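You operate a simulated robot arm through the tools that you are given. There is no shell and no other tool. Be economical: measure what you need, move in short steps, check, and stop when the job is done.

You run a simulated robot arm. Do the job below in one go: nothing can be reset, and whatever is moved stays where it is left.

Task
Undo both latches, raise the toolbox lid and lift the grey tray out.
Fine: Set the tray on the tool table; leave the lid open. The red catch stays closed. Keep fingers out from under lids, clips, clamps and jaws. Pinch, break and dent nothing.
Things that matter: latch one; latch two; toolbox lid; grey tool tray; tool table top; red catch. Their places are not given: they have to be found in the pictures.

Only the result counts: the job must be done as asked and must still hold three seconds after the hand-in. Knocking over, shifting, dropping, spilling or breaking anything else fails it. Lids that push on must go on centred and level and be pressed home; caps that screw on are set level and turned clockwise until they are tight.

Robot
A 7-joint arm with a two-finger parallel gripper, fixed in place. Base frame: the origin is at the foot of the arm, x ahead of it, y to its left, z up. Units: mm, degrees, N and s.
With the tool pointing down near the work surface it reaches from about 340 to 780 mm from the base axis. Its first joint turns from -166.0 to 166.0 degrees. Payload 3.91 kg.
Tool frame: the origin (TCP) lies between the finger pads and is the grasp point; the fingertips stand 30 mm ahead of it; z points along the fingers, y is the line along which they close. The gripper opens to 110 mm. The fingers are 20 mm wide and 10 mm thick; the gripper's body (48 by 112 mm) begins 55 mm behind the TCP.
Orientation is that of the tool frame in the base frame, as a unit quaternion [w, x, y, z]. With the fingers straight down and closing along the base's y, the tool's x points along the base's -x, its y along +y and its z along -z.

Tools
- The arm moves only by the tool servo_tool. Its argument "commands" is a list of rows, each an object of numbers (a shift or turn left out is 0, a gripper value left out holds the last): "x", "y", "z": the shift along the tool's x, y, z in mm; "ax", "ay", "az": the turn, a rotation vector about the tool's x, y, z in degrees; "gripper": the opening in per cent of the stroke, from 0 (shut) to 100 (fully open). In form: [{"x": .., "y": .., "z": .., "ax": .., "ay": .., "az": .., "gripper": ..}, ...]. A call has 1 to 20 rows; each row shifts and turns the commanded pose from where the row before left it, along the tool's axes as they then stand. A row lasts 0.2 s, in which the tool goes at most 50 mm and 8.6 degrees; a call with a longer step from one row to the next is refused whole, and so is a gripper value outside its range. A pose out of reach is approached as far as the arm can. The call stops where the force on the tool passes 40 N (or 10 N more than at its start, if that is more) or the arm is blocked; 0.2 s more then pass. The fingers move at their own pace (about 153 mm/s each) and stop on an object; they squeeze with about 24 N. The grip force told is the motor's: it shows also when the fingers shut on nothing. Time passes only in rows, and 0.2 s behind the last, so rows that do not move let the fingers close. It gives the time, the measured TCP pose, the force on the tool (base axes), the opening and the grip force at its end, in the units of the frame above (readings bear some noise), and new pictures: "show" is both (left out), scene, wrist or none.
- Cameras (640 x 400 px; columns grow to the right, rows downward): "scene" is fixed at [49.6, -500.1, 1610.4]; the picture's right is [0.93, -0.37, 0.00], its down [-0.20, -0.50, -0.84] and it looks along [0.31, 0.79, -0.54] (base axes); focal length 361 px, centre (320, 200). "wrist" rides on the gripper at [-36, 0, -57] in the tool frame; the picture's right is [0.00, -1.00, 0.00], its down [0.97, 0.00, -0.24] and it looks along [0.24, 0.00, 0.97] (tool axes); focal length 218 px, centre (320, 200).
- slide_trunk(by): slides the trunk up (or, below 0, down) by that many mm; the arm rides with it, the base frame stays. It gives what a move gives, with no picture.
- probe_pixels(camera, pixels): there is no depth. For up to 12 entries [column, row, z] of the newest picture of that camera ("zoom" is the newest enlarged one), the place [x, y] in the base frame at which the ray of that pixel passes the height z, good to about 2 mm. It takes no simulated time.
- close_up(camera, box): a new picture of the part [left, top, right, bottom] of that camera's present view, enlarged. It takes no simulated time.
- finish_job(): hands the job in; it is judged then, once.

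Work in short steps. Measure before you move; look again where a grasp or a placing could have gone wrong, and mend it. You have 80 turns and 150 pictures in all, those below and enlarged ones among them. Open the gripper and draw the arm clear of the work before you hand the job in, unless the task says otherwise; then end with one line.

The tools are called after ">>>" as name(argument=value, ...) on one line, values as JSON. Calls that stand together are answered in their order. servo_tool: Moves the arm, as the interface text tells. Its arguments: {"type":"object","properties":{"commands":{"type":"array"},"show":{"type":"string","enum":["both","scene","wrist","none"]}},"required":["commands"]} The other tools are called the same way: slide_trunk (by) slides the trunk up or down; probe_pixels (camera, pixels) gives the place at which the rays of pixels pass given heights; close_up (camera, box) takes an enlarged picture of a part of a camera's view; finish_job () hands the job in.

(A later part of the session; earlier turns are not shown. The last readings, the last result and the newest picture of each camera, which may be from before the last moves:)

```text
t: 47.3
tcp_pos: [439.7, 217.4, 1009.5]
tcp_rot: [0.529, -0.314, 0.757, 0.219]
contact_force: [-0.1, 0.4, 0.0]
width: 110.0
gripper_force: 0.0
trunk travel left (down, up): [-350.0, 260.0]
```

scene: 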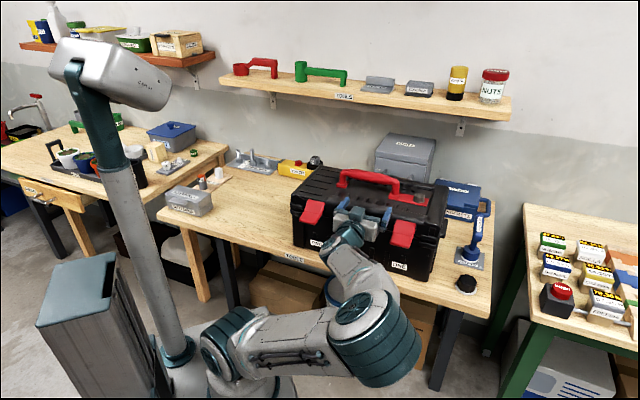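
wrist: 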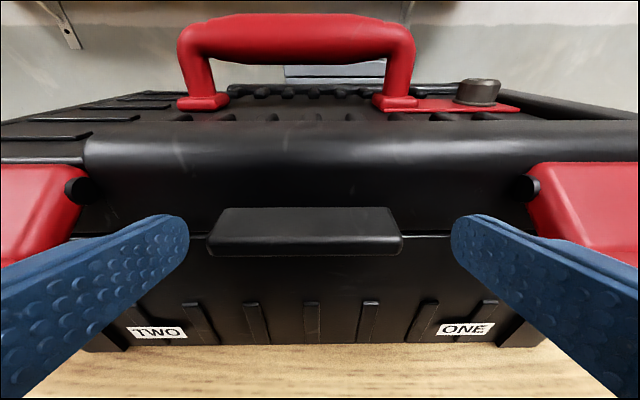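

Tab spans columns 207–402: about 7 mm left and ~10 mm below the tool axis. I centre and advance partway.

>>> servo_tool(commands=[{"y": 7.5, "x": 5}, {"x": 5, "z": 5}, {"z": 5}, {}], show="wrist")

```text
t: 48.3
tcp_pos: [440.3, 227.2, 997.3]
tcp_rot: [0.529, -0.314, 0.757, 0.219]
contact_force: [-0.3, 0.7, -0.5]
width: 110.0
gripper_force: 0.0
trunk travel left (down, up): [-350.0, 260.0]
```

wrist: 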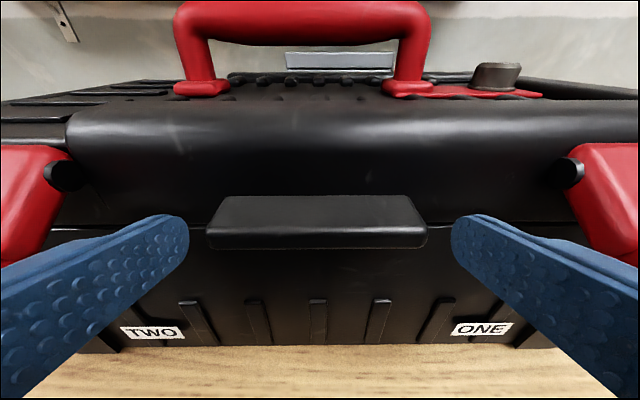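

The tab front is at the tips' depth and fits between the fingers. I advance 16 mm and close on the tab's ends.

>>> servo_tool(commands=[{"y": 1.2, "x": 2, "z": 4}, {"z": 6}, {"z": 6}, {"gripper": 65}, {}, {}, {}], show="wrist")

```text
t: 49.9
tcp_pos: [448.6, 237.6, 989.1]
tcp_rot: [0.528, -0.313, 0.758, 0.218]
contact_force: [2.4, -1.9, -0.3]
width: 90.0
gripper_force: 24.0
trunk travel left (down, up): [-350.0, 260.0]
```

wrist: 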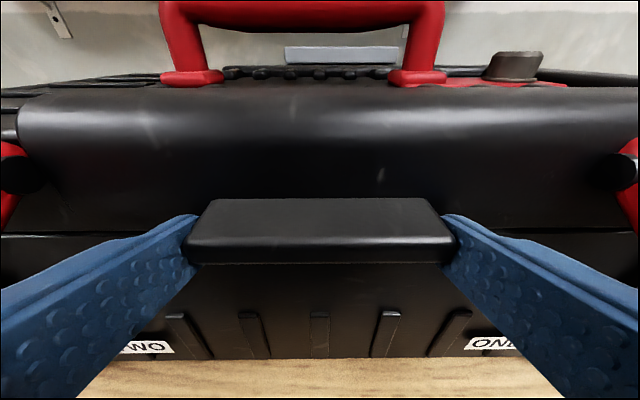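

The tab is held firmly (90 mm, 24 N). I start raising the lid along its arc about the rear hinge (≈250 mm behind), 10° first, checking force.

>>> servo_tool(commands=[{"ay": 2, "x": -8.3, "z": -2.8}, {"ay": 2, "x": -8.3, "z": -2.8}, {"ay": 2, "x": -8.3, "z": -2.8}, {"ay": 2, "x": -8.3, "z": -2.8}, {"ay": 2, "x": -8.3, "z": -2.8}], show="both")

```text
t: 51.1
tcp_pos: [451.9, 241.8, 1034.5]
tcp_rot: [0.46, -0.333, 0.801, 0.19]
contact_force: [0.9, 1.0, -0.2]
width: 89.8
gripper_force: 24.3
trunk travel left (down, up): [-350.0, 260.0]
```

scene: 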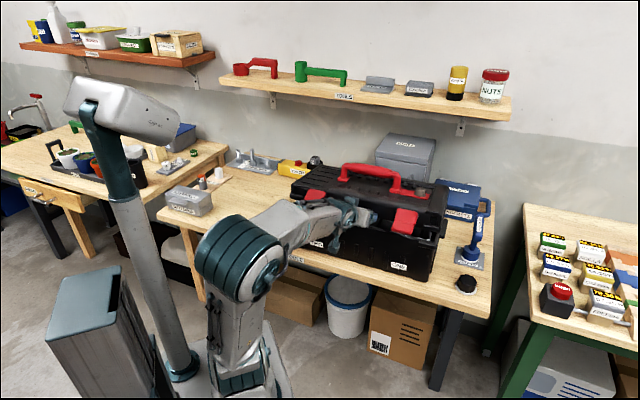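
wrist: 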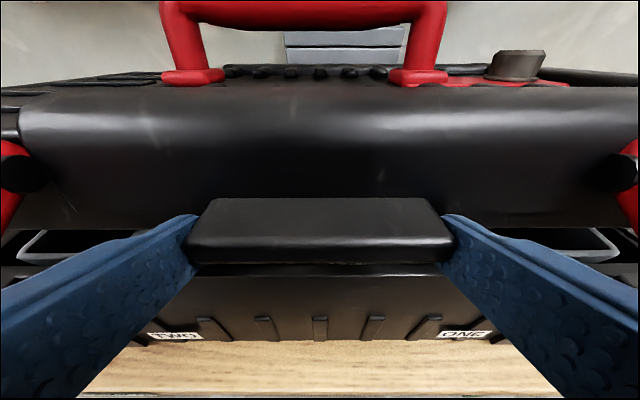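

The lid rises freely and the grey tray rim shows inside. I carry on 30° more on the same arc.

>>> servo_tool(commands=[{"ay": 3, "x": -12.4, "z": -4.2}, {"ay": 3, "x": -12.4, "z": -4.2}, {"ay": 3, "x": -12.4, "z": -4.2}, {"ay": 3, "x": -12.4, "z": -4.2}, {"ay": 3, "x": -12.4, "z": -4.2}, {"ay": 3, "x": -12.4, "z": -4.2}, {"ay": 3, "x": -12.4, "z": -4.2}, {"ay": 3, "x": -12.4, "z": -4.2}], show="both")

```text
t: 52.9
tcp_pos: [480.3, 270.9, 1129.1]
tcp_rot: [0.283, -0.365, 0.879, 0.118]
contact_force: [-0.1, -0.3, -0.4]
width: 89.9
gripper_force: 24.3
trunk travel left (down, up): [-350.0, 260.0]
```

scene: 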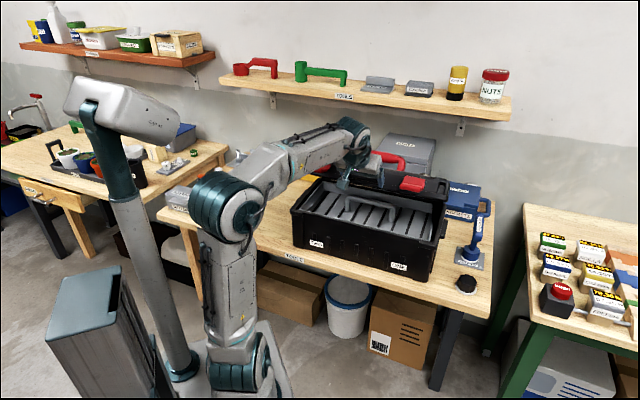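
wrist: 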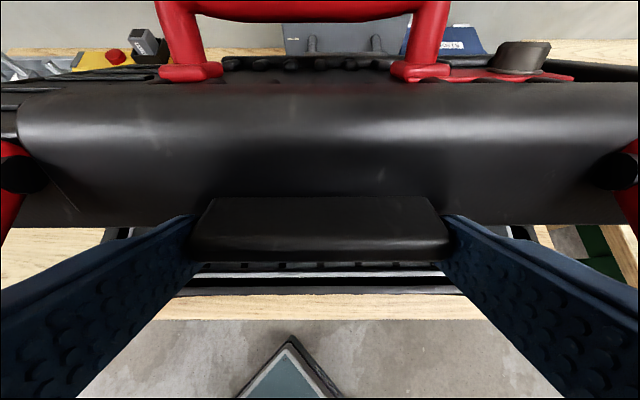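

Lid at ~34°, forces small. I carry on 24° more.

>>> servo_tool(commands=[{"ay": 3, "x": -12.4, "z": -4.2}, {"ay": 3, "x": -12.4, "z": -4.2}, {"ay": 3, "x": -12.4, "z": -4.2}, {"ay": 3, "x": -12.4, "z": -4.2}, {"ay": 3, "x": -12.4, "z": -4.2}, {"ay": 3, "x": -12.4, "z": -4.2}, {"ay": 3, "x": -12.4, "z": -4.2}, {"ay": 3, "x": -12.4, "z": -4.2}], show="wrist")

```text
t: 54.7
tcp_pos: [529.0, 323.8, 1201.6]
tcp_rot: [0.094, -0.382, 0.919, 0.039]
contact_force: [0.0, 1.1, -0.9]
width: 90.0
gripper_force: 24.3
trunk travel left (down, up): [-350.0, 260.0]
```

wrist: 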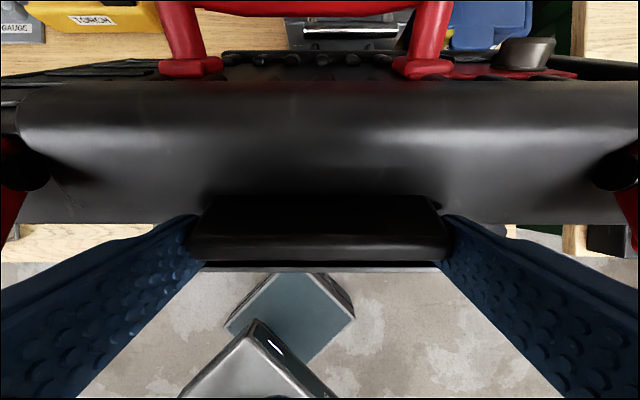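

Lid at ~58°. From here I hold the tool's tilt (letting the tab pivot in the pads) to stay within reach, and go on along the arc.

>>> servo_tool(commands=[{"z": -3.3, "x": -11}, {"z": -3.1, "x": -11}, {"z": -2.9, "x": -11.2}, {"z": -2.7, "x": -11.3}], show="both")

```text
t: 55.7
tcp_pos: [534.8, 326.2, 1203.5]
tcp_rot: [0.094, -0.381, 0.919, 0.04]
contact_force: [-2.6, -1.6, 1.4]
width: 90.0
gripper_force: 24.7
out of reach, approached as far as the arm can: row 1, 2, 3, 4
trunk travel left (down, up): [-350.0, 260.0]
```

scene: 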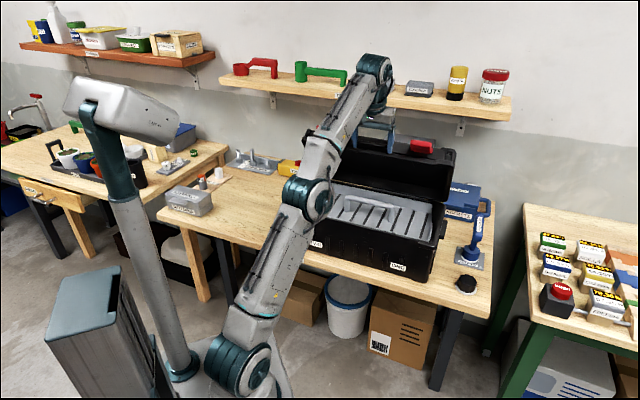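
wrist: 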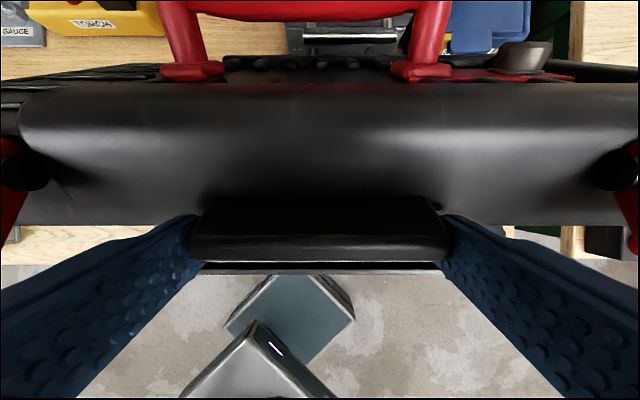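

The arm is out of reach with the tool so steep. I pivot the tool about the tab toward horizontal (letting it slip in the pads), which shortens the reach needed.

>>> servo_tool(commands=[{"ay": -4, "x": 1.5}, {"ay": -4, "x": 1.5}, {"ay": -4, "x": 1.5}, {"ay": -4, "x": 1.5}, {"ay": -4, "x": 1.5}, {"ay": -4, "x": 1.5}], show="both")

```text
t: 57.1
tcp_pos: [528.3, 320.8, 1199.1]
tcp_rot: [0.283, -0.364, 0.879, 0.117]
contact_force: [1.9, -1.9, -0.1]
width: 90.0
gripper_force: 24.1
trunk travel left (down, up): [-350.0, 260.0]
```

scene: 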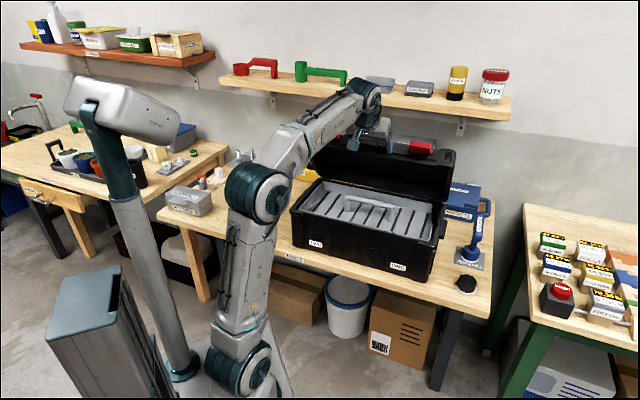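
wrist: 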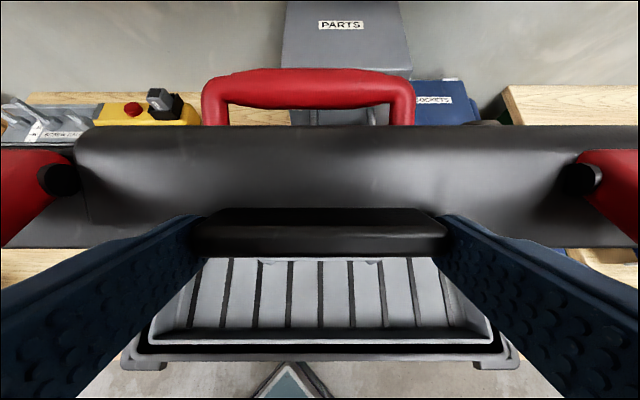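

The tab pivots smoothly and forces are tiny. I go on along the arc to ~74° with this tilt.

>>> servo_tool(commands=[{"z": 1.4, "x": -10.6}, {"z": 1.7, "x": -10.6}, {"z": 2, "x": -10.6}, {"z": 2.6, "x": -10.4}, {"z": 3, "x": -10.3}, {"z": 3.3, "x": -10.3}], show="wrist")

```text
t: 58.5
tcp_pos: [567.5, 364.4, 1227.2]
tcp_rot: [0.284, -0.365, 0.878, 0.119]
contact_force: [-0.6, -2.7, -0.6]
width: 89.8
gripper_force: 24.2
trunk travel left (down, up): [-350.0, 260.0]
```

wrist: 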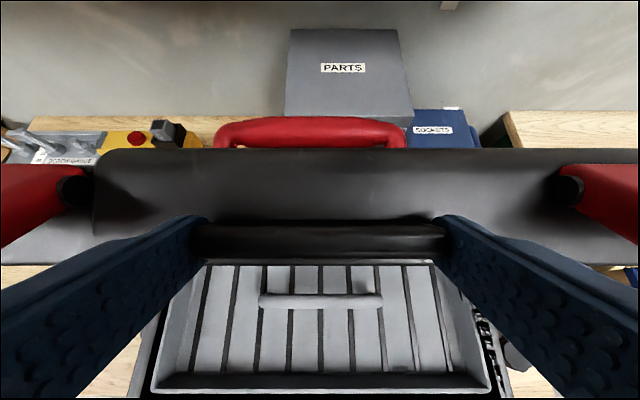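

Lid ~74°. I continue to ~88°, easing the tilt a little for reach.

>>> servo_tool(commands=[{"z": 4, "x": -9.2, "ay": -2}, {"z": 4, "x": -9.2, "ay": -2}, {"z": 4.3, "x": -9.2, "ay": -2}, {"z": 5, "x": -8, "ay": -2}, {"z": 5, "x": -6.5, "ay": -2}, {"z": 5, "x": -6, "ay": -2}], show="both")

```text
t: 59.9
tcp_pos: [607.5, 401.1, 1235.4]
tcp_rot: [0.374, -0.351, 0.844, 0.155]
contact_force: [-5.8, 0.7, 0.8]
width: 89.9
gripper_force: 24.0
trunk travel left (down, up): [-350.0, 260.0]
```

scene: 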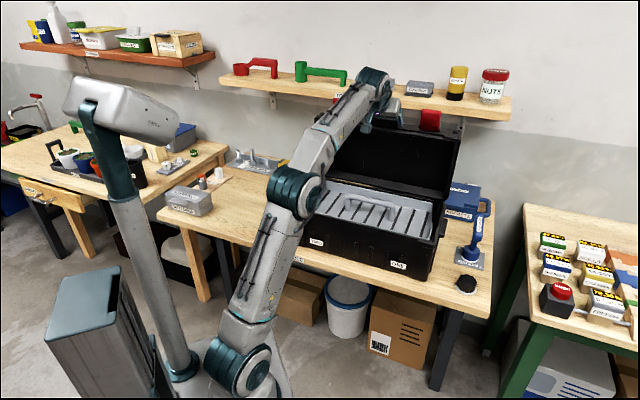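
wrist: 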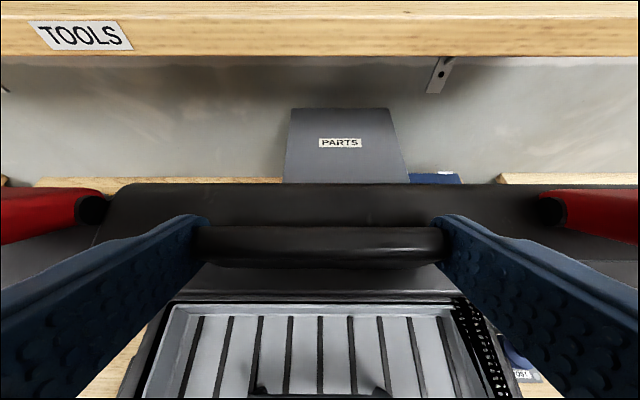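

Lid is about vertical. I push it gently ~8° past vertical so that it rests open, watching the force.

>>> servo_tool(commands=[{"z": 8, "x": -5.5, "ay": -2}, {"z": 8, "x": -5.5, "ay": -2}, {"z": 8, "x": -5.3, "ay": -2}, {"z": 8, "x": -5.3, "ay": -2}], show="wrist")

```text
t: 60.9
tcp_pos: [634.8, 427.7, 1234.3]
tcp_rot: [0.434, -0.338, 0.815, 0.18]
contact_force: [-3.9, -0.4, 6.1]
width: 89.9
gripper_force: 24.2
trunk travel left (down, up): [-350.0, 260.0]
```

wrist: 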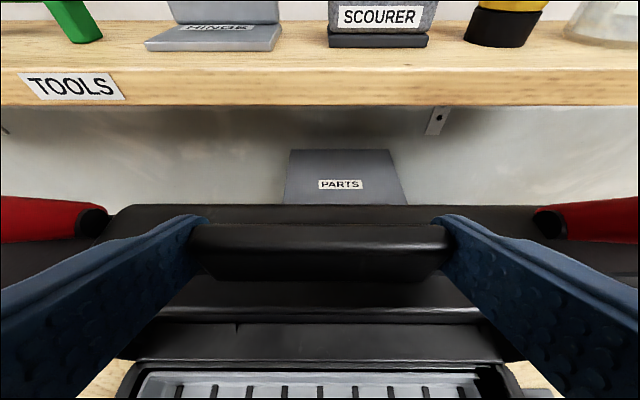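

Lid ~97° open. I release, wait a moment, and back away to see whether it rests there.

>>> servo_tool(commands=[{"gripper": 100}, {}, {}, {"z": -15}, {"z": -25}, {"z": -35}, {"z": -35}, {}], show="both")

```text
t: 62.7
tcp_pos: [571.2, 364.5, 1295.5]
tcp_rot: [0.432, -0.337, 0.817, 0.178]
contact_force: [0.0, 0.5, 0.7]
width: 109.8
gripper_force: 0.1
trunk travel left (down, up): [-350.0, 260.0]
```

scene: 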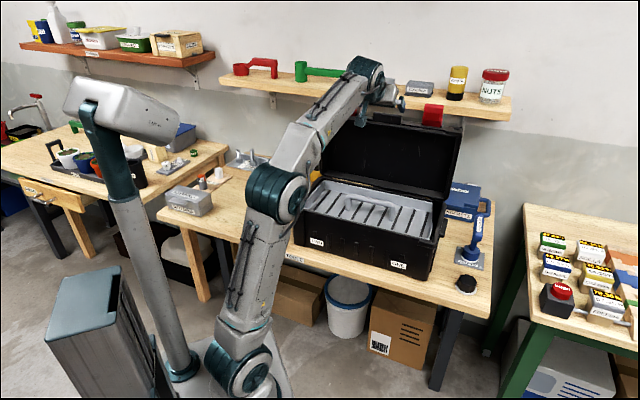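
wrist: 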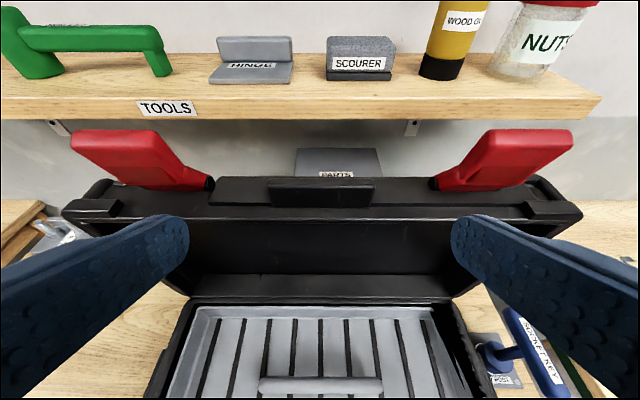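

The lid stands open by itself. Now I examine the tray and its handle.

>>> servo_tool(commands=[{"z": -20, "ay": 8, "x": 20}, {"z": -20, "ay": 8, "x": 20}, {"z": -20, "ay": 8, "x": 20}, {"ay": 8, "x": 30}, {"ay": 8, "x": 30}, {"ay": 8, "x": 20}, {"ay": 2}], show="both")

>>> close_up(camera="scene", box=[280, 90, 480, 290])

```text
t: 64.3
tcp_pos: [457.7, 255.0, 1255.2]
tcp_rot: [0.047, -0.382, 0.923, 0.019]
contact_force: [0.0, -0.6, -0.2]
width: 109.9
gripper_force: 0.0
trunk travel left (down, up): [-350.0, 260.0]
```

scene: 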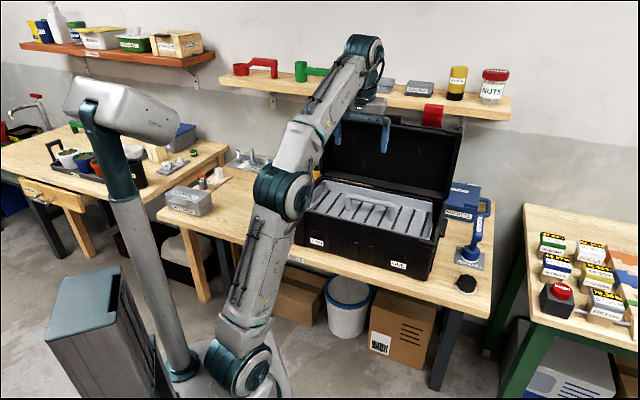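
wrist: 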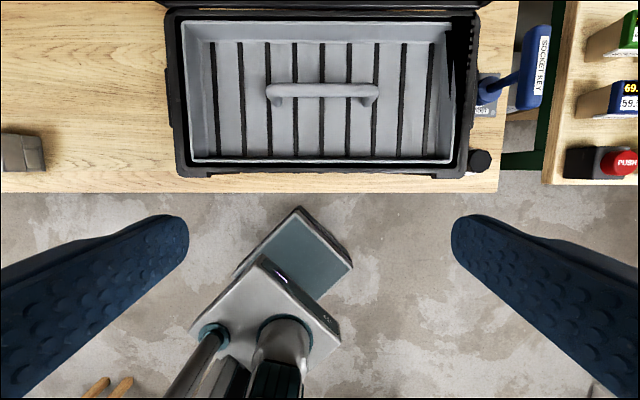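

```text
2.00 times, centred on (380, 190) of scene
```

zoom: 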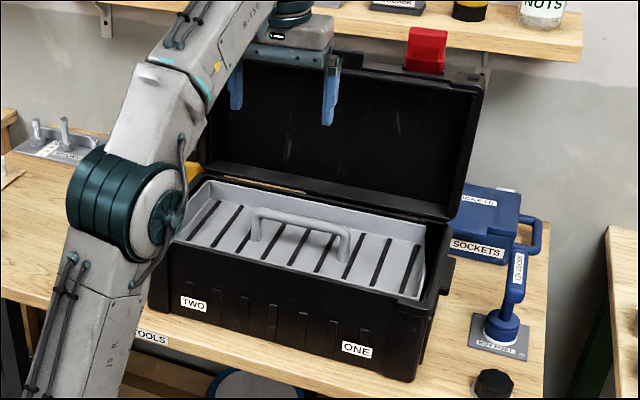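

The tray has a U-handle along the box's length. I triangulate handle ends and tray corners, and measure the free table area to the left.

>>> probe_pixels(camera="wrist", pixels=[[267, 92, 1000], [267, 92, 960], [380, 92, 1000], [380, 92, 960], [181, 22, 960], [455, 163, 960], [190, 163, 960], [165, 100, 1000], [45, 150, 820], [100, 190, 815], [10, 5, 815], [165, 5, 815]])

>>> probe_pixels(camera="scene", pixels=[[349, 197.5, 1000], [349, 197.5, 960], [395, 208.5, 1000], [395, 208.5, 960], [210, 206, 815], [210, 212, 815], [290, 248, 815], [325, 180, 960], [435, 203, 960], [302, 225, 960]])

```text
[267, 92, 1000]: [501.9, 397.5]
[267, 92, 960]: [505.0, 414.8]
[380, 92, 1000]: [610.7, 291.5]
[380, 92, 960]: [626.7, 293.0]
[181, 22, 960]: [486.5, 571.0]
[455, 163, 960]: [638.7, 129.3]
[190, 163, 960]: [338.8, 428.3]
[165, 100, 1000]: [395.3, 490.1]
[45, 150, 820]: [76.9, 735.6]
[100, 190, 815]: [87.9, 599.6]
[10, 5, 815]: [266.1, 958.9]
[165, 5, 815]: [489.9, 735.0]
```

```text
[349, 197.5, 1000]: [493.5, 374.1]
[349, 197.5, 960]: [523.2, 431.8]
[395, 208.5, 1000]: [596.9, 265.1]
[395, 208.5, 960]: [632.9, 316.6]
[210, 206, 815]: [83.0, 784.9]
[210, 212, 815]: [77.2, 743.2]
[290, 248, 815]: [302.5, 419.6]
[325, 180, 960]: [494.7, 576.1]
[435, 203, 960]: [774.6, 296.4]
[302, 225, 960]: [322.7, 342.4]
```

Handle centre ≈(561,348), z≈980; tray ≈415×205 mm. I raise the trunk and move left to look down on the free part of the table for a landing spot.

>>> slide_trunk(by=100)

>>> servo_tool(commands=[{"y": 45, "ay": 5}, {"y": 45}, {"y": 45}, {"y": 45}, {"y": 45}, {"y": 45}, {"y": 40}], show="both")

```text
t: 65.7
tcp_pos: [457.6, 254.9, 1353.2]
tcp_rot: [0.047, -0.382, 0.923, 0.019]
contact_force: [-0.7, 0.8, 0.8]
width: 110.1
gripper_force: 0.1
trunk travel left (down, up): [-450.0, 160.0]
```

```text
t: 67.3
tcp_pos: [250.9, 418.5, 1335.2]
tcp_rot: [0.009, -0.383, 0.924, 0.005]
contact_force: [-0.2, 0.6, -0.2]
width: 110.0
gripper_force: 0.1
out of reach, approached as far as the arm can: row 1, 5, 6, 7
trunk travel left (down, up): [-450.0, 160.0]
```

scene: 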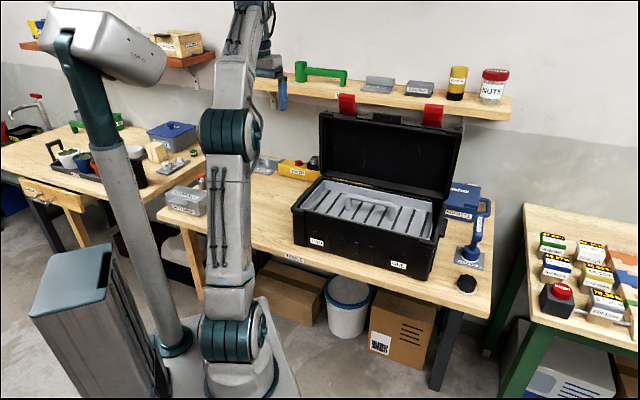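
wrist: 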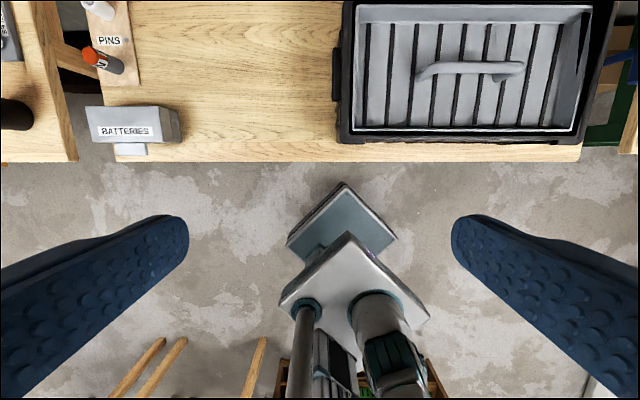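

BATTERIES box and PINS plate bound the left side. I probe the free rectangle on the table between them and the toolbox.

>>> probe_pixels(camera="wrist", pixels=[[184, 140, 815], [332, 130, 870], [250, 161, 815], [141, 85, 820], [180, 105, 850], [338, 5, 815], [200, 3, 815], [335, 140, 815], [418, 74, 980], [523, 68, 980], [358, 5, 970], [585, 128, 970]])

>>> close_up(camera="scene", box=[150, 120, 350, 270])

```text
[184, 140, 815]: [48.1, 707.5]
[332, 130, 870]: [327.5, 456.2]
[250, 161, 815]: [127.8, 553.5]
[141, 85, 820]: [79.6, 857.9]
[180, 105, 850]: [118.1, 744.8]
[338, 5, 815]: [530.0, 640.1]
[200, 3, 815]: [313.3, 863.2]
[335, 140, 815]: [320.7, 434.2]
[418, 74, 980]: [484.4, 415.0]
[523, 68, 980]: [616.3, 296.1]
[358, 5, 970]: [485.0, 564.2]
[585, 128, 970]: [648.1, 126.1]
```

```text
2.67 times, centred on (250, 195) of scene
```

zoom: 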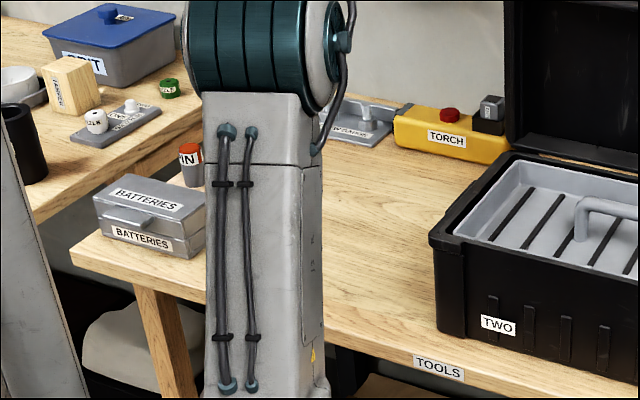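

There is a free area a∈[-440,-90], n∈[490,950] (box axes), so the tray turned 90° fits with its centre near (331,670). Now I yaw the gripper 90° and move above the tray handle.

>>> servo_tool(commands=[{"az": 8.5, "z": 10}, {"az": 8.5, "z": 10}, {"az": 8.5, "z": 10}, {"az": 8.5, "z": 10}, {"az": 8.5}, {"az": 8.5}, {"az": 8.5}, {"az": 8.5}, {"az": 8.5}, {"az": 8.5}, {"az": 5}], show="none")

>>> servo_tool(commands=[{"x": -38, "y": 20}, {"x": -38, "y": 20}, {"x": -38, "y": 24}, {"x": -38, "y": 24}, {"x": -38, "y": 24}, {"x": -38, "y": 24, "gripper": 60}, {"x": -38, "y": 24}], show="both")

```text
t: 69.7
tcp_pos: [248.0, 424.1, 1297.9]
tcp_rot: [0.002, 0.384, 0.923, 0.007]
contact_force: [0.3, 0.9, 0.2]
width: 110.2
gripper_force: 0.1
trunk travel left (down, up): [-450.0, 160.0]
```

```text
t: 71.3
tcp_pos: [484.5, 341.4, 1281.6]
tcp_rot: [0.003, 0.383, 0.924, 0.008]
contact_force: [-0.5, -0.3, 0.3]
width: 66.1
gripper_force: 0.1
out of reach, approached as far as the arm can: row 5, 6, 7
trunk travel left (down, up): [-450.0, 160.0]
```

scene: 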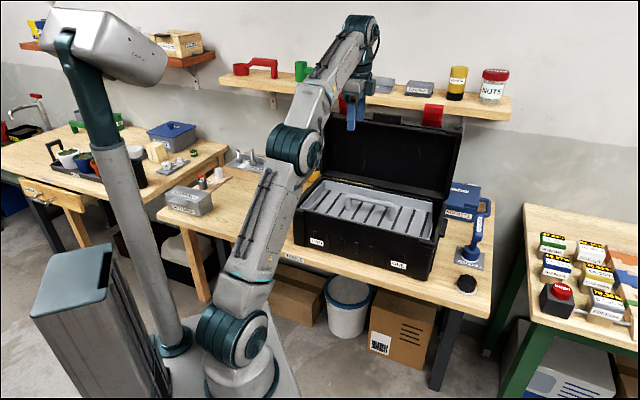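
wrist: 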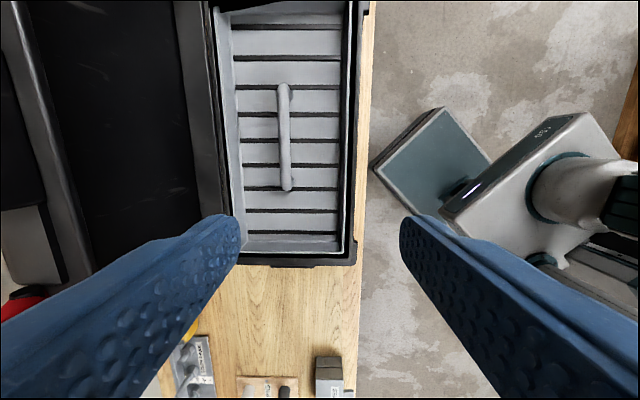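

I'm limited by reach at this height; I descend toward the handle while aligning over it.

>>> servo_tool(commands=[{"z": 40}, {"z": 40}, {"x": -12, "y": 15, "z": 20}, {"x": -12, "y": 15, "z": 20}, {"x": -12, "y": 15}, {"x": -12, "y": 14}, {}], show="both")

```text
t: 72.9
tcp_pos: [565.1, 350.4, 1161.8]
tcp_rot: [0.004, 0.382, 0.924, 0.007]
contact_force: [-0.8, 0.2, 0.2]
width: 65.9
gripper_force: 0.1
trunk travel left (down, up): [-450.0, 160.0]
```

scene: 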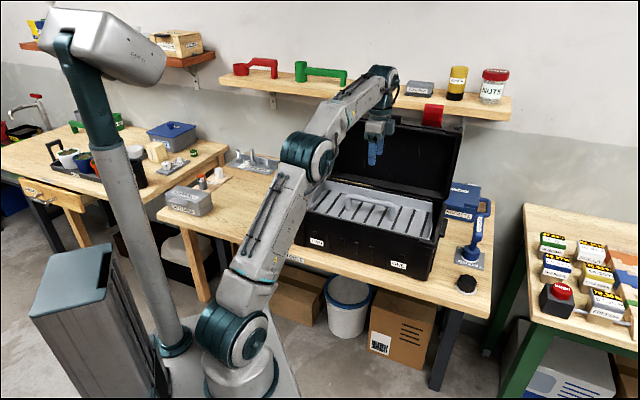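
wrist: 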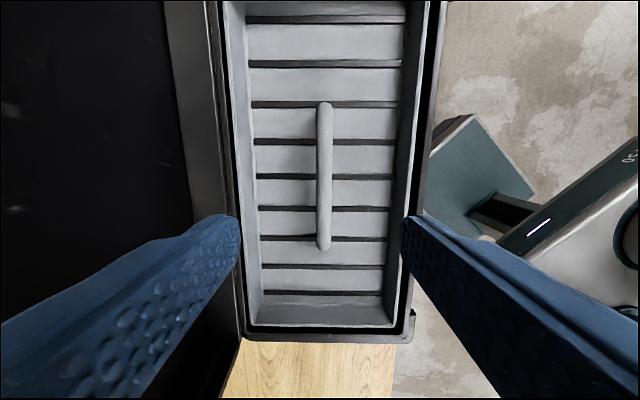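

Centred: handle at column 325 (≈5 mm toward −n). I correct and descend to just above the bar.

>>> servo_tool(commands=[{"y": -5.5, "z": 30}, {"z": 40}, {"z": 40}, {"z": 35}, {}], show="both")

>>> close_up(camera="scene", box=[300, 110, 460, 240])

```text
t: 74.1
tcp_pos: [561.2, 346.9, 1018.7]
tcp_rot: [0.003, 0.382, 0.924, 0.007]
contact_force: [0.5, -0.5, 0.3]
width: 66.1
gripper_force: 0.0
trunk travel left (down, up): [-450.0, 160.0]
```

scene: 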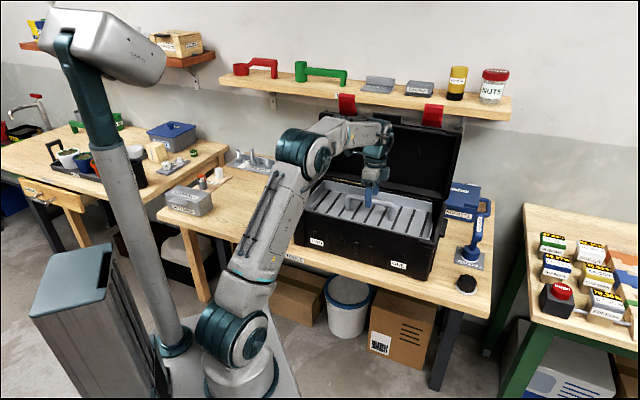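
wrist: 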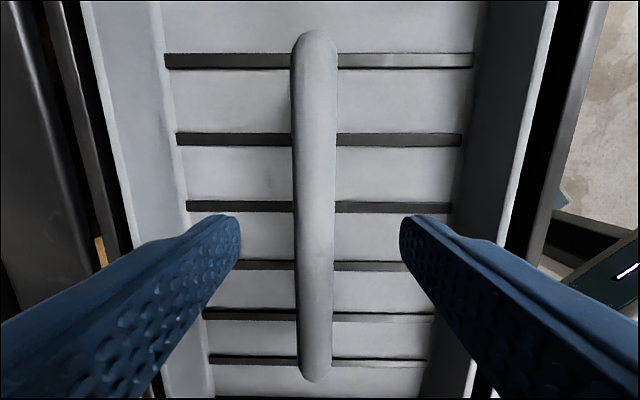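

```text
3.08 times, centred on (380, 175) of scene
```

zoom: 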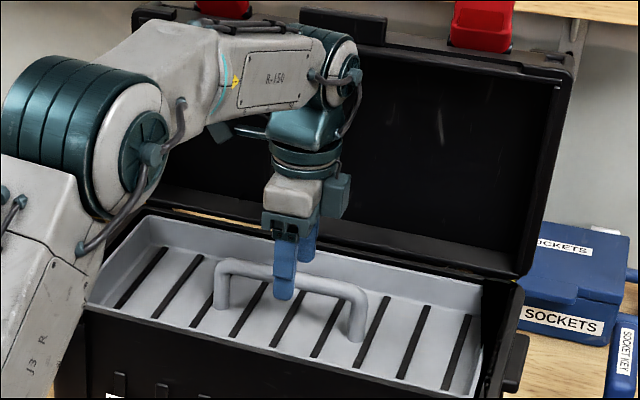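

The bar is centred, roughly z≈990. I descend 28 mm slowly and close on it.

>>> servo_tool(commands=[{"y": 1.5, "z": 10}, {"z": 10}, {"z": 8}, {"gripper": 5}, {}, {}, {}], show="wrist")

```text
t: 75.7
tcp_pos: [562.9, 349.0, 989.6]
tcp_rot: [0.002, 0.382, 0.924, 0.007]
contact_force: [0.1, -1.6, -0.2]
width: 17.5
gripper_force: 24.9
trunk travel left (down, up): [-450.0, 160.0]
```

wrist: 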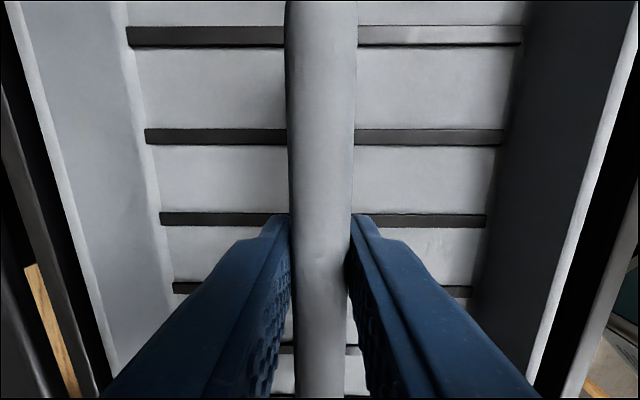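

Gripped at 17.5 mm. I lift 30 mm and check load and level.

>>> servo_tool(commands=[{"z": -5}, {"z": -8}, {"z": -8}, {"z": -9}, {}], show="both")

```text
t: 76.9
tcp_pos: [563.0, 349.7, 1016.5]
tcp_rot: [0.003, 0.383, 0.924, 0.008]
contact_force: [-0.3, 0.3, -1.5]
width: 17.7
gripper_force: 24.0
trunk travel left (down, up): [-450.0, 160.0]
```

scene: 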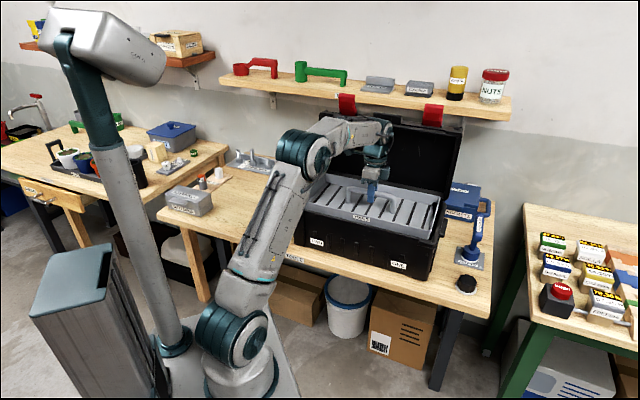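
wrist: 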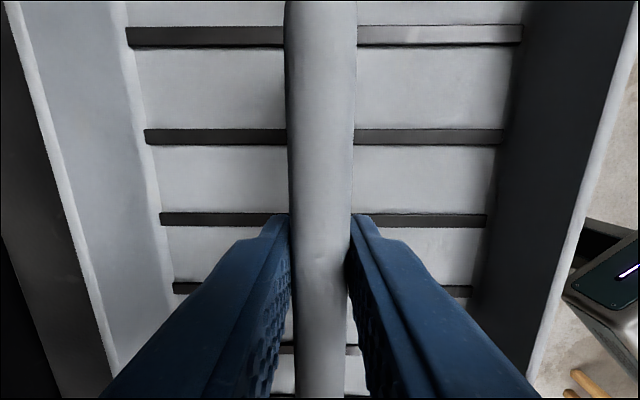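

The tray came up level and is light. I lift 100 mm more and check it has cleared the box.

>>> servo_tool(commands=[{"z": -20}, {"z": -20}, {"z": -20}, {"z": -20}, {"z": -20}, {}], show="scene")

>>> close_up(camera="scene", box=[270, 90, 470, 290])

```text
t: 78.3
tcp_pos: [562.6, 346.3, 1118.0]
tcp_rot: [0.003, 0.382, 0.924, 0.007]
contact_force: [-0.5, -0.2, -2.7]
width: 17.3
gripper_force: 24.4
trunk travel left (down, up): [-450.0, 160.0]
```

scene: 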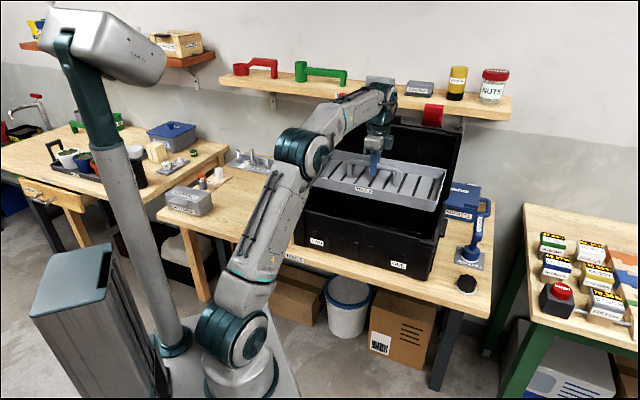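

```text
2.00 times, centred on (370, 190) of scene
```

zoom: 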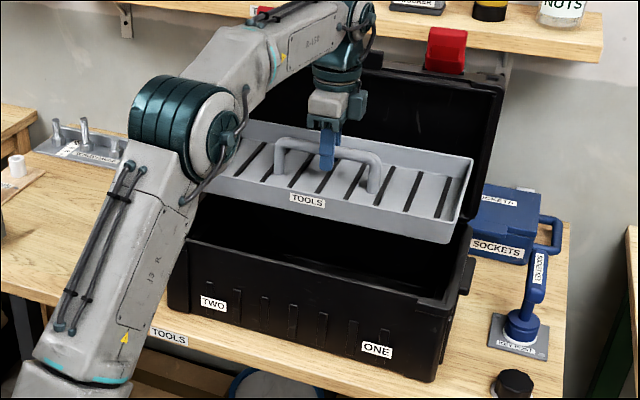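

The tray is well clear of the box (bottom ≈1040). I first draw it 40 mm away from the lid, then slide it left along the box direction toward a=-300.

>>> servo_tool(commands=[{"y": -14}, {"y": -14}, {"y": -14}, {"x": 30}, {"x": 33}, {"x": 33}, {"x": 33}, {"x": 33}, {"x": 33}, {"x": 33}, {"x": 30}], show="both")

```text
t: 80.7
tcp_pos: [347.3, 504.9, 1116.5]
tcp_rot: [0.004, 0.382, 0.924, 0.006]
contact_force: [0.0, 0.4, -2.7]
width: 17.4
gripper_force: 23.6
trunk travel left (down, up): [-450.0, 160.0]
```

scene: 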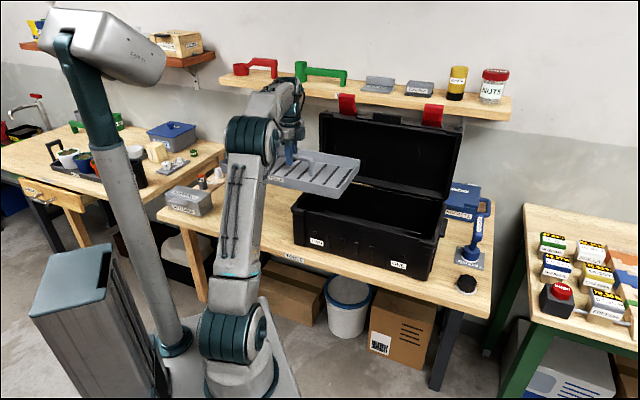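
wrist: 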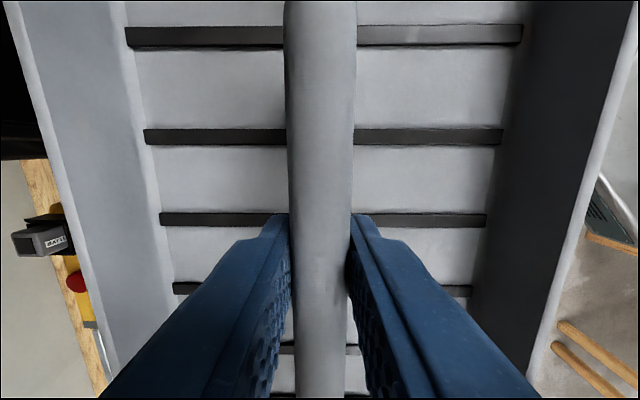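

The tray travels level. I move on 190 mm and then yaw it −90°.

>>> servo_tool(commands=[{"x": 32}, {"x": 32}, {"x": 32}, {"x": 32}, {"x": 32}, {"x": 32}, {"az": -6}, {"az": -6}, {"az": -6}, {"az": -6}, {"az": -6}], show="both")

```text
t: 83.1
tcp_pos: [213.0, 637.6, 1117.0]
tcp_rot: [0.005, 0.129, 0.992, 0.006]
contact_force: [0.1, -0.6, -1.5]
width: 17.2
gripper_force: 23.9
trunk travel left (down, up): [-450.0, 160.0]
```

scene: 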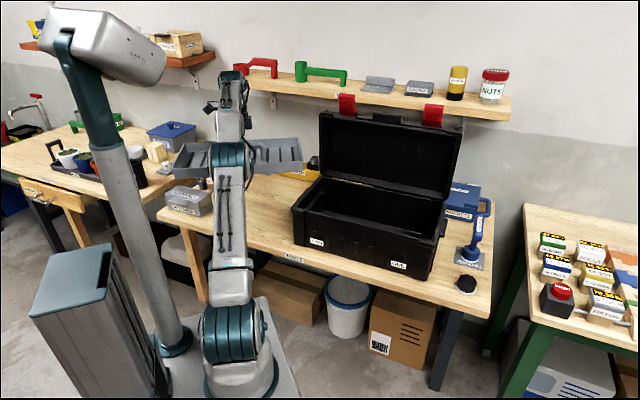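
wrist: 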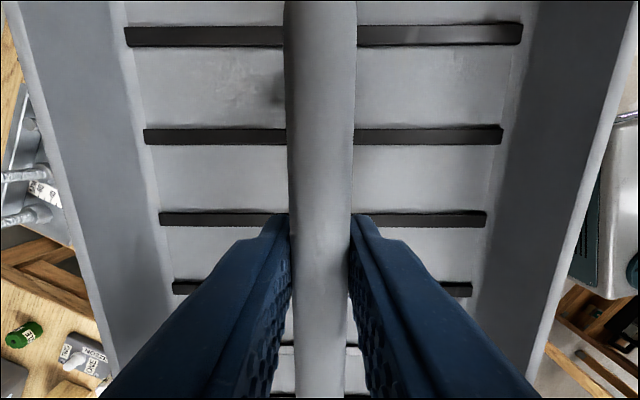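

Turning fine. I finish the remaining 60° of yaw.

>>> servo_tool(commands=[{"az": -6}, {"az": -6}, {"az": -6}, {"az": -6}, {"az": -6}, {"az": -6}, {"az": -6}, {"az": -6}, {"az": -6}, {"az": -6}, {}], show="both")

```text
t: 85.5
tcp_pos: [213.9, 636.2, 1116.3]
tcp_rot: [0.008, -0.384, 0.923, 0.002]
contact_force: [0.3, 0.3, -2.2]
width: 17.5
gripper_force: 24.0
trunk travel left (down, up): [-450.0, 160.0]
```

scene: 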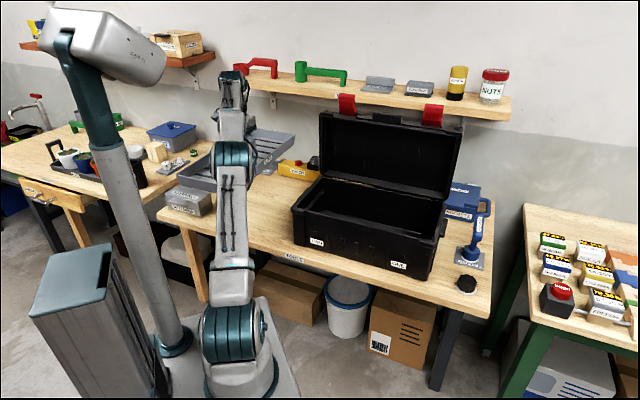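
wrist: 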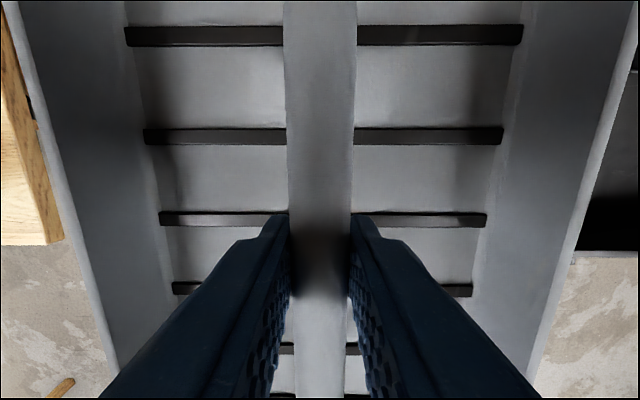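

Now I shift to the landing spot centre (a≈-245, n≈716 → about (328,682)), still high, and check.

>>> servo_tool(commands=[{"x": -20, "y": -9, "z": 10}, {"x": -20, "y": -9, "z": 10}, {"x": -20, "y": -9, "z": 10}, {"x": -20, "y": -9, "z": 10}, {"x": -20, "y": -9, "z": 10}, {"x": -13, "y": -4, "z": 10}, {}], show="both")

>>> close_up(camera="scene", box=[150, 110, 350, 270])

```text
t: 87.1
tcp_pos: [314.6, 647.0, 1044.6]
tcp_rot: [0.007, -0.383, 0.924, 0.003]
contact_force: [0.1, 0.1, -1.9]
width: 17.4
gripper_force: 24.5
out of reach, approached as far as the arm can: row 2, 3, 4, 5, 6
trunk travel left (down, up): [-450.0, 160.0]
```

scene: 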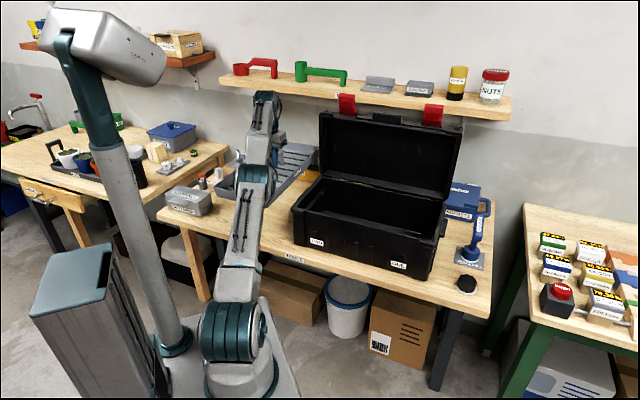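
wrist: 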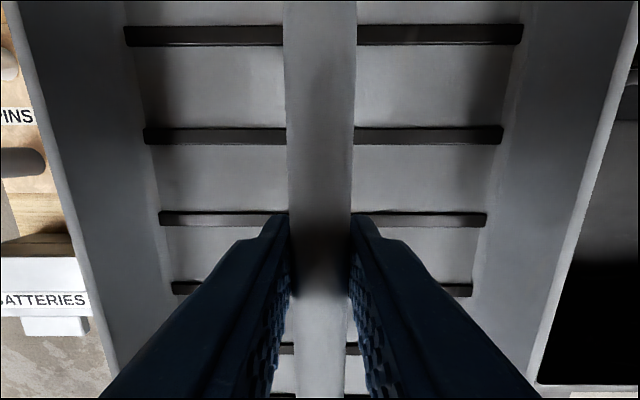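

```text
2.50 times, centred on (250, 190) of scene
```

zoom: 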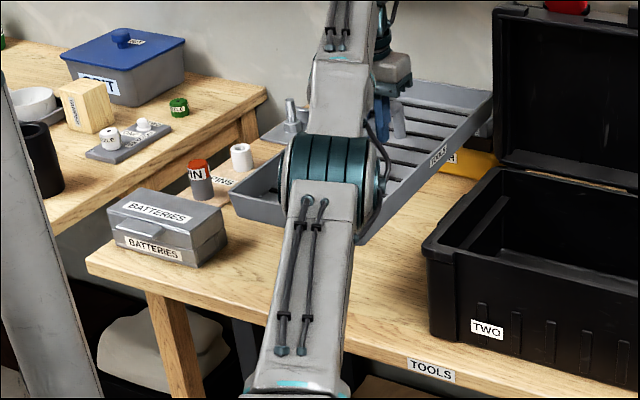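

Reach is tight at this height; lower is easier. I descend 80 mm here and see if the arm reaches the commanded spot.

>>> servo_tool(commands=[{"z": 20}, {"z": 20}, {"z": 20}, {"z": 20}, {}], show="wrist")

```text
t: 88.3
tcp_pos: [316.4, 646.1, 962.7]
tcp_rot: [0.007, -0.383, 0.924, 0.003]
contact_force: [0.2, 0.1, -1.9]
width: 17.5
gripper_force: 24.5
trunk travel left (down, up): [-450.0, 160.0]
```

wrist: 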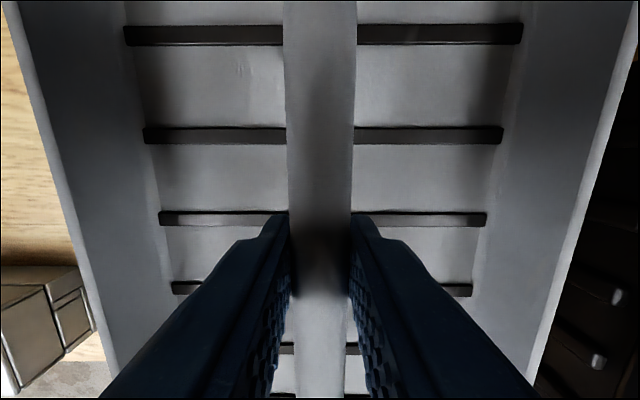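

Now I shift the remaining 33 mm outward (+n) and 14 mm away from the toolbox.

>>> servo_tool(commands=[{"x": -11, "y": 5}, {"x": -11, "y": 5}, {"x": -11, "y": 4}, {}], show="scene")

>>> close_up(camera="scene", box=[150, 110, 350, 270])

```text
t: 89.3
tcp_pos: [325.8, 667.4, 964.8]
tcp_rot: [0.007, -0.382, 0.924, 0.002]
contact_force: [-0.1, -0.3, -2.4]
width: 17.2
gripper_force: 23.8
out of reach, approached as far as the arm can: row 3
trunk travel left (down, up): [-450.0, 160.0]
```

scene: 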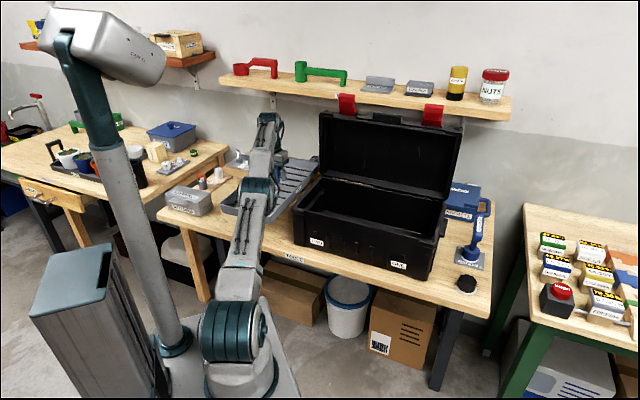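

```text
2.50 times, centred on (250, 190) of scene
```

zoom: 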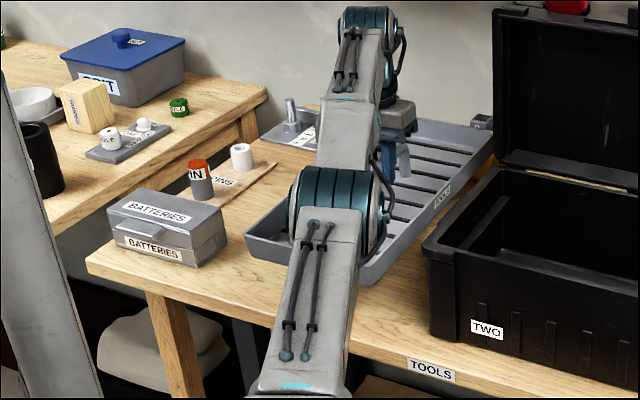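

The tray is over the free spot; I lower 40 mm, nudge 9 mm further outward and check both ends.

>>> servo_tool(commands=[{"z": 15}, {"z": 15}, {"z": 10}, {"x": -5}, {"x": -5}, {}], show="wrist")

>>> close_up(camera="scene", box=[150, 110, 350, 270])

```text
t: 90.7
tcp_pos: [331.4, 672.1, 921.6]
tcp_rot: [0.007, -0.383, 0.924, 0.003]
contact_force: [0.5, -0.8, -1.9]
width: 17.6
gripper_force: 23.9
out of reach, approached as far as the arm can: row 5
trunk travel left (down, up): [-450.0, 160.0]
```

wrist: 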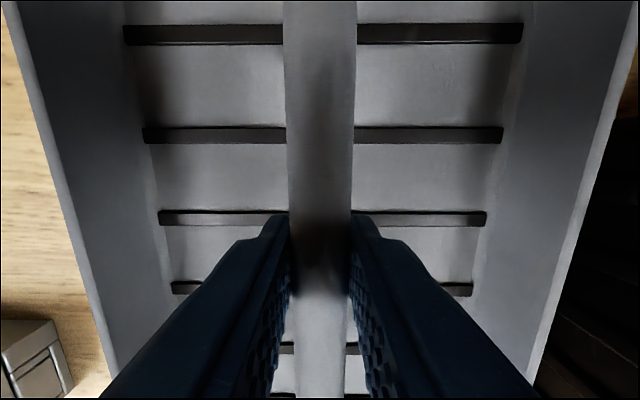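

```text
2.50 times, centred on (250, 190) of scene
```

zoom: 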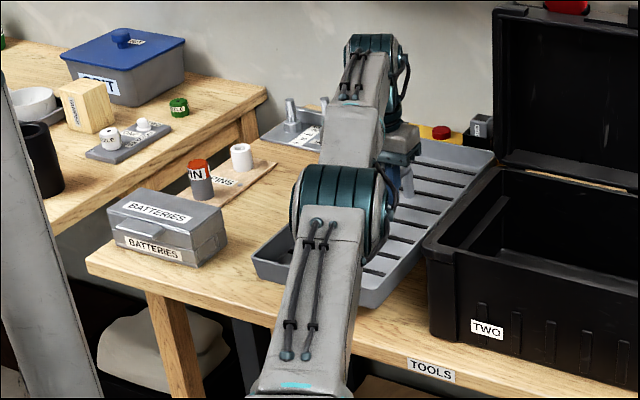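

I check the torch's front-bottom line and the table's front edge against the tray's ends.

>>> probe_pixels(camera="scene", pixels=[[306, 180, 815], [278, 173.5, 815], [240, 237.5, 815], [200, 226, 815], [271, 231, 850], [271, 231, 840], [319, 172, 890], [224, 210, 850]])

```text
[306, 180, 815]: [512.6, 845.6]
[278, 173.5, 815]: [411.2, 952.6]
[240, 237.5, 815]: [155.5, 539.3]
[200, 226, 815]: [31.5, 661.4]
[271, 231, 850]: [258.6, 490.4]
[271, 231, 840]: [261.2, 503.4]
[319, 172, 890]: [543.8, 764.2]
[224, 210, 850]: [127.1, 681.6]
```

Near end of the tray bottom is ≈n 528 (edge 493) and far rim ≈926 (torch 962): well centred. I lower slowly until contact is felt.

>>> servo_tool(commands=[{"z": 6}, {"z": 6}, {"z": 5}, {"z": 4}, {"z": 3}, {"z": 3}, {}], show="none")

>>> close_up(camera="scene", box=[200, 150, 330, 250])

```text
t: 92.3
tcp_pos: [331.5, 673.3, 897.8]
tcp_rot: [0.007, -0.383, 0.924, 0.003]
contact_force: [0.2, 0.1, -2.9]
width: 17.3
gripper_force: 24.4
trunk travel left (down, up): [-450.0, 160.0]
```

```text
4.00 times, centred on (265, 200) of scene
```

zoom: 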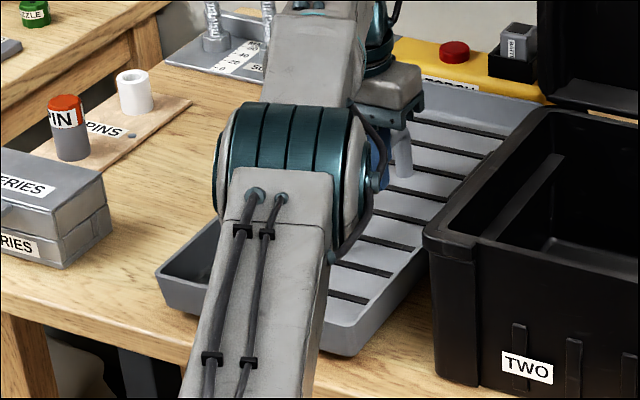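

Still no contact at z≈898; I go on down in small steps, watching the force.

>>> servo_tool(commands=[{"z": 3}, {"z": 3}, {"z": 3}, {"z": 2}, {}], show="none")

```text
t: 93.5
tcp_pos: [331.9, 673.0, 887.5]
tcp_rot: [0.009, -0.382, 0.924, 0.005]
contact_force: [3.1, 3.7, 8.3]
width: 17.5
gripper_force: 23.7
trunk travel left (down, up): [-450.0, 160.0]
```

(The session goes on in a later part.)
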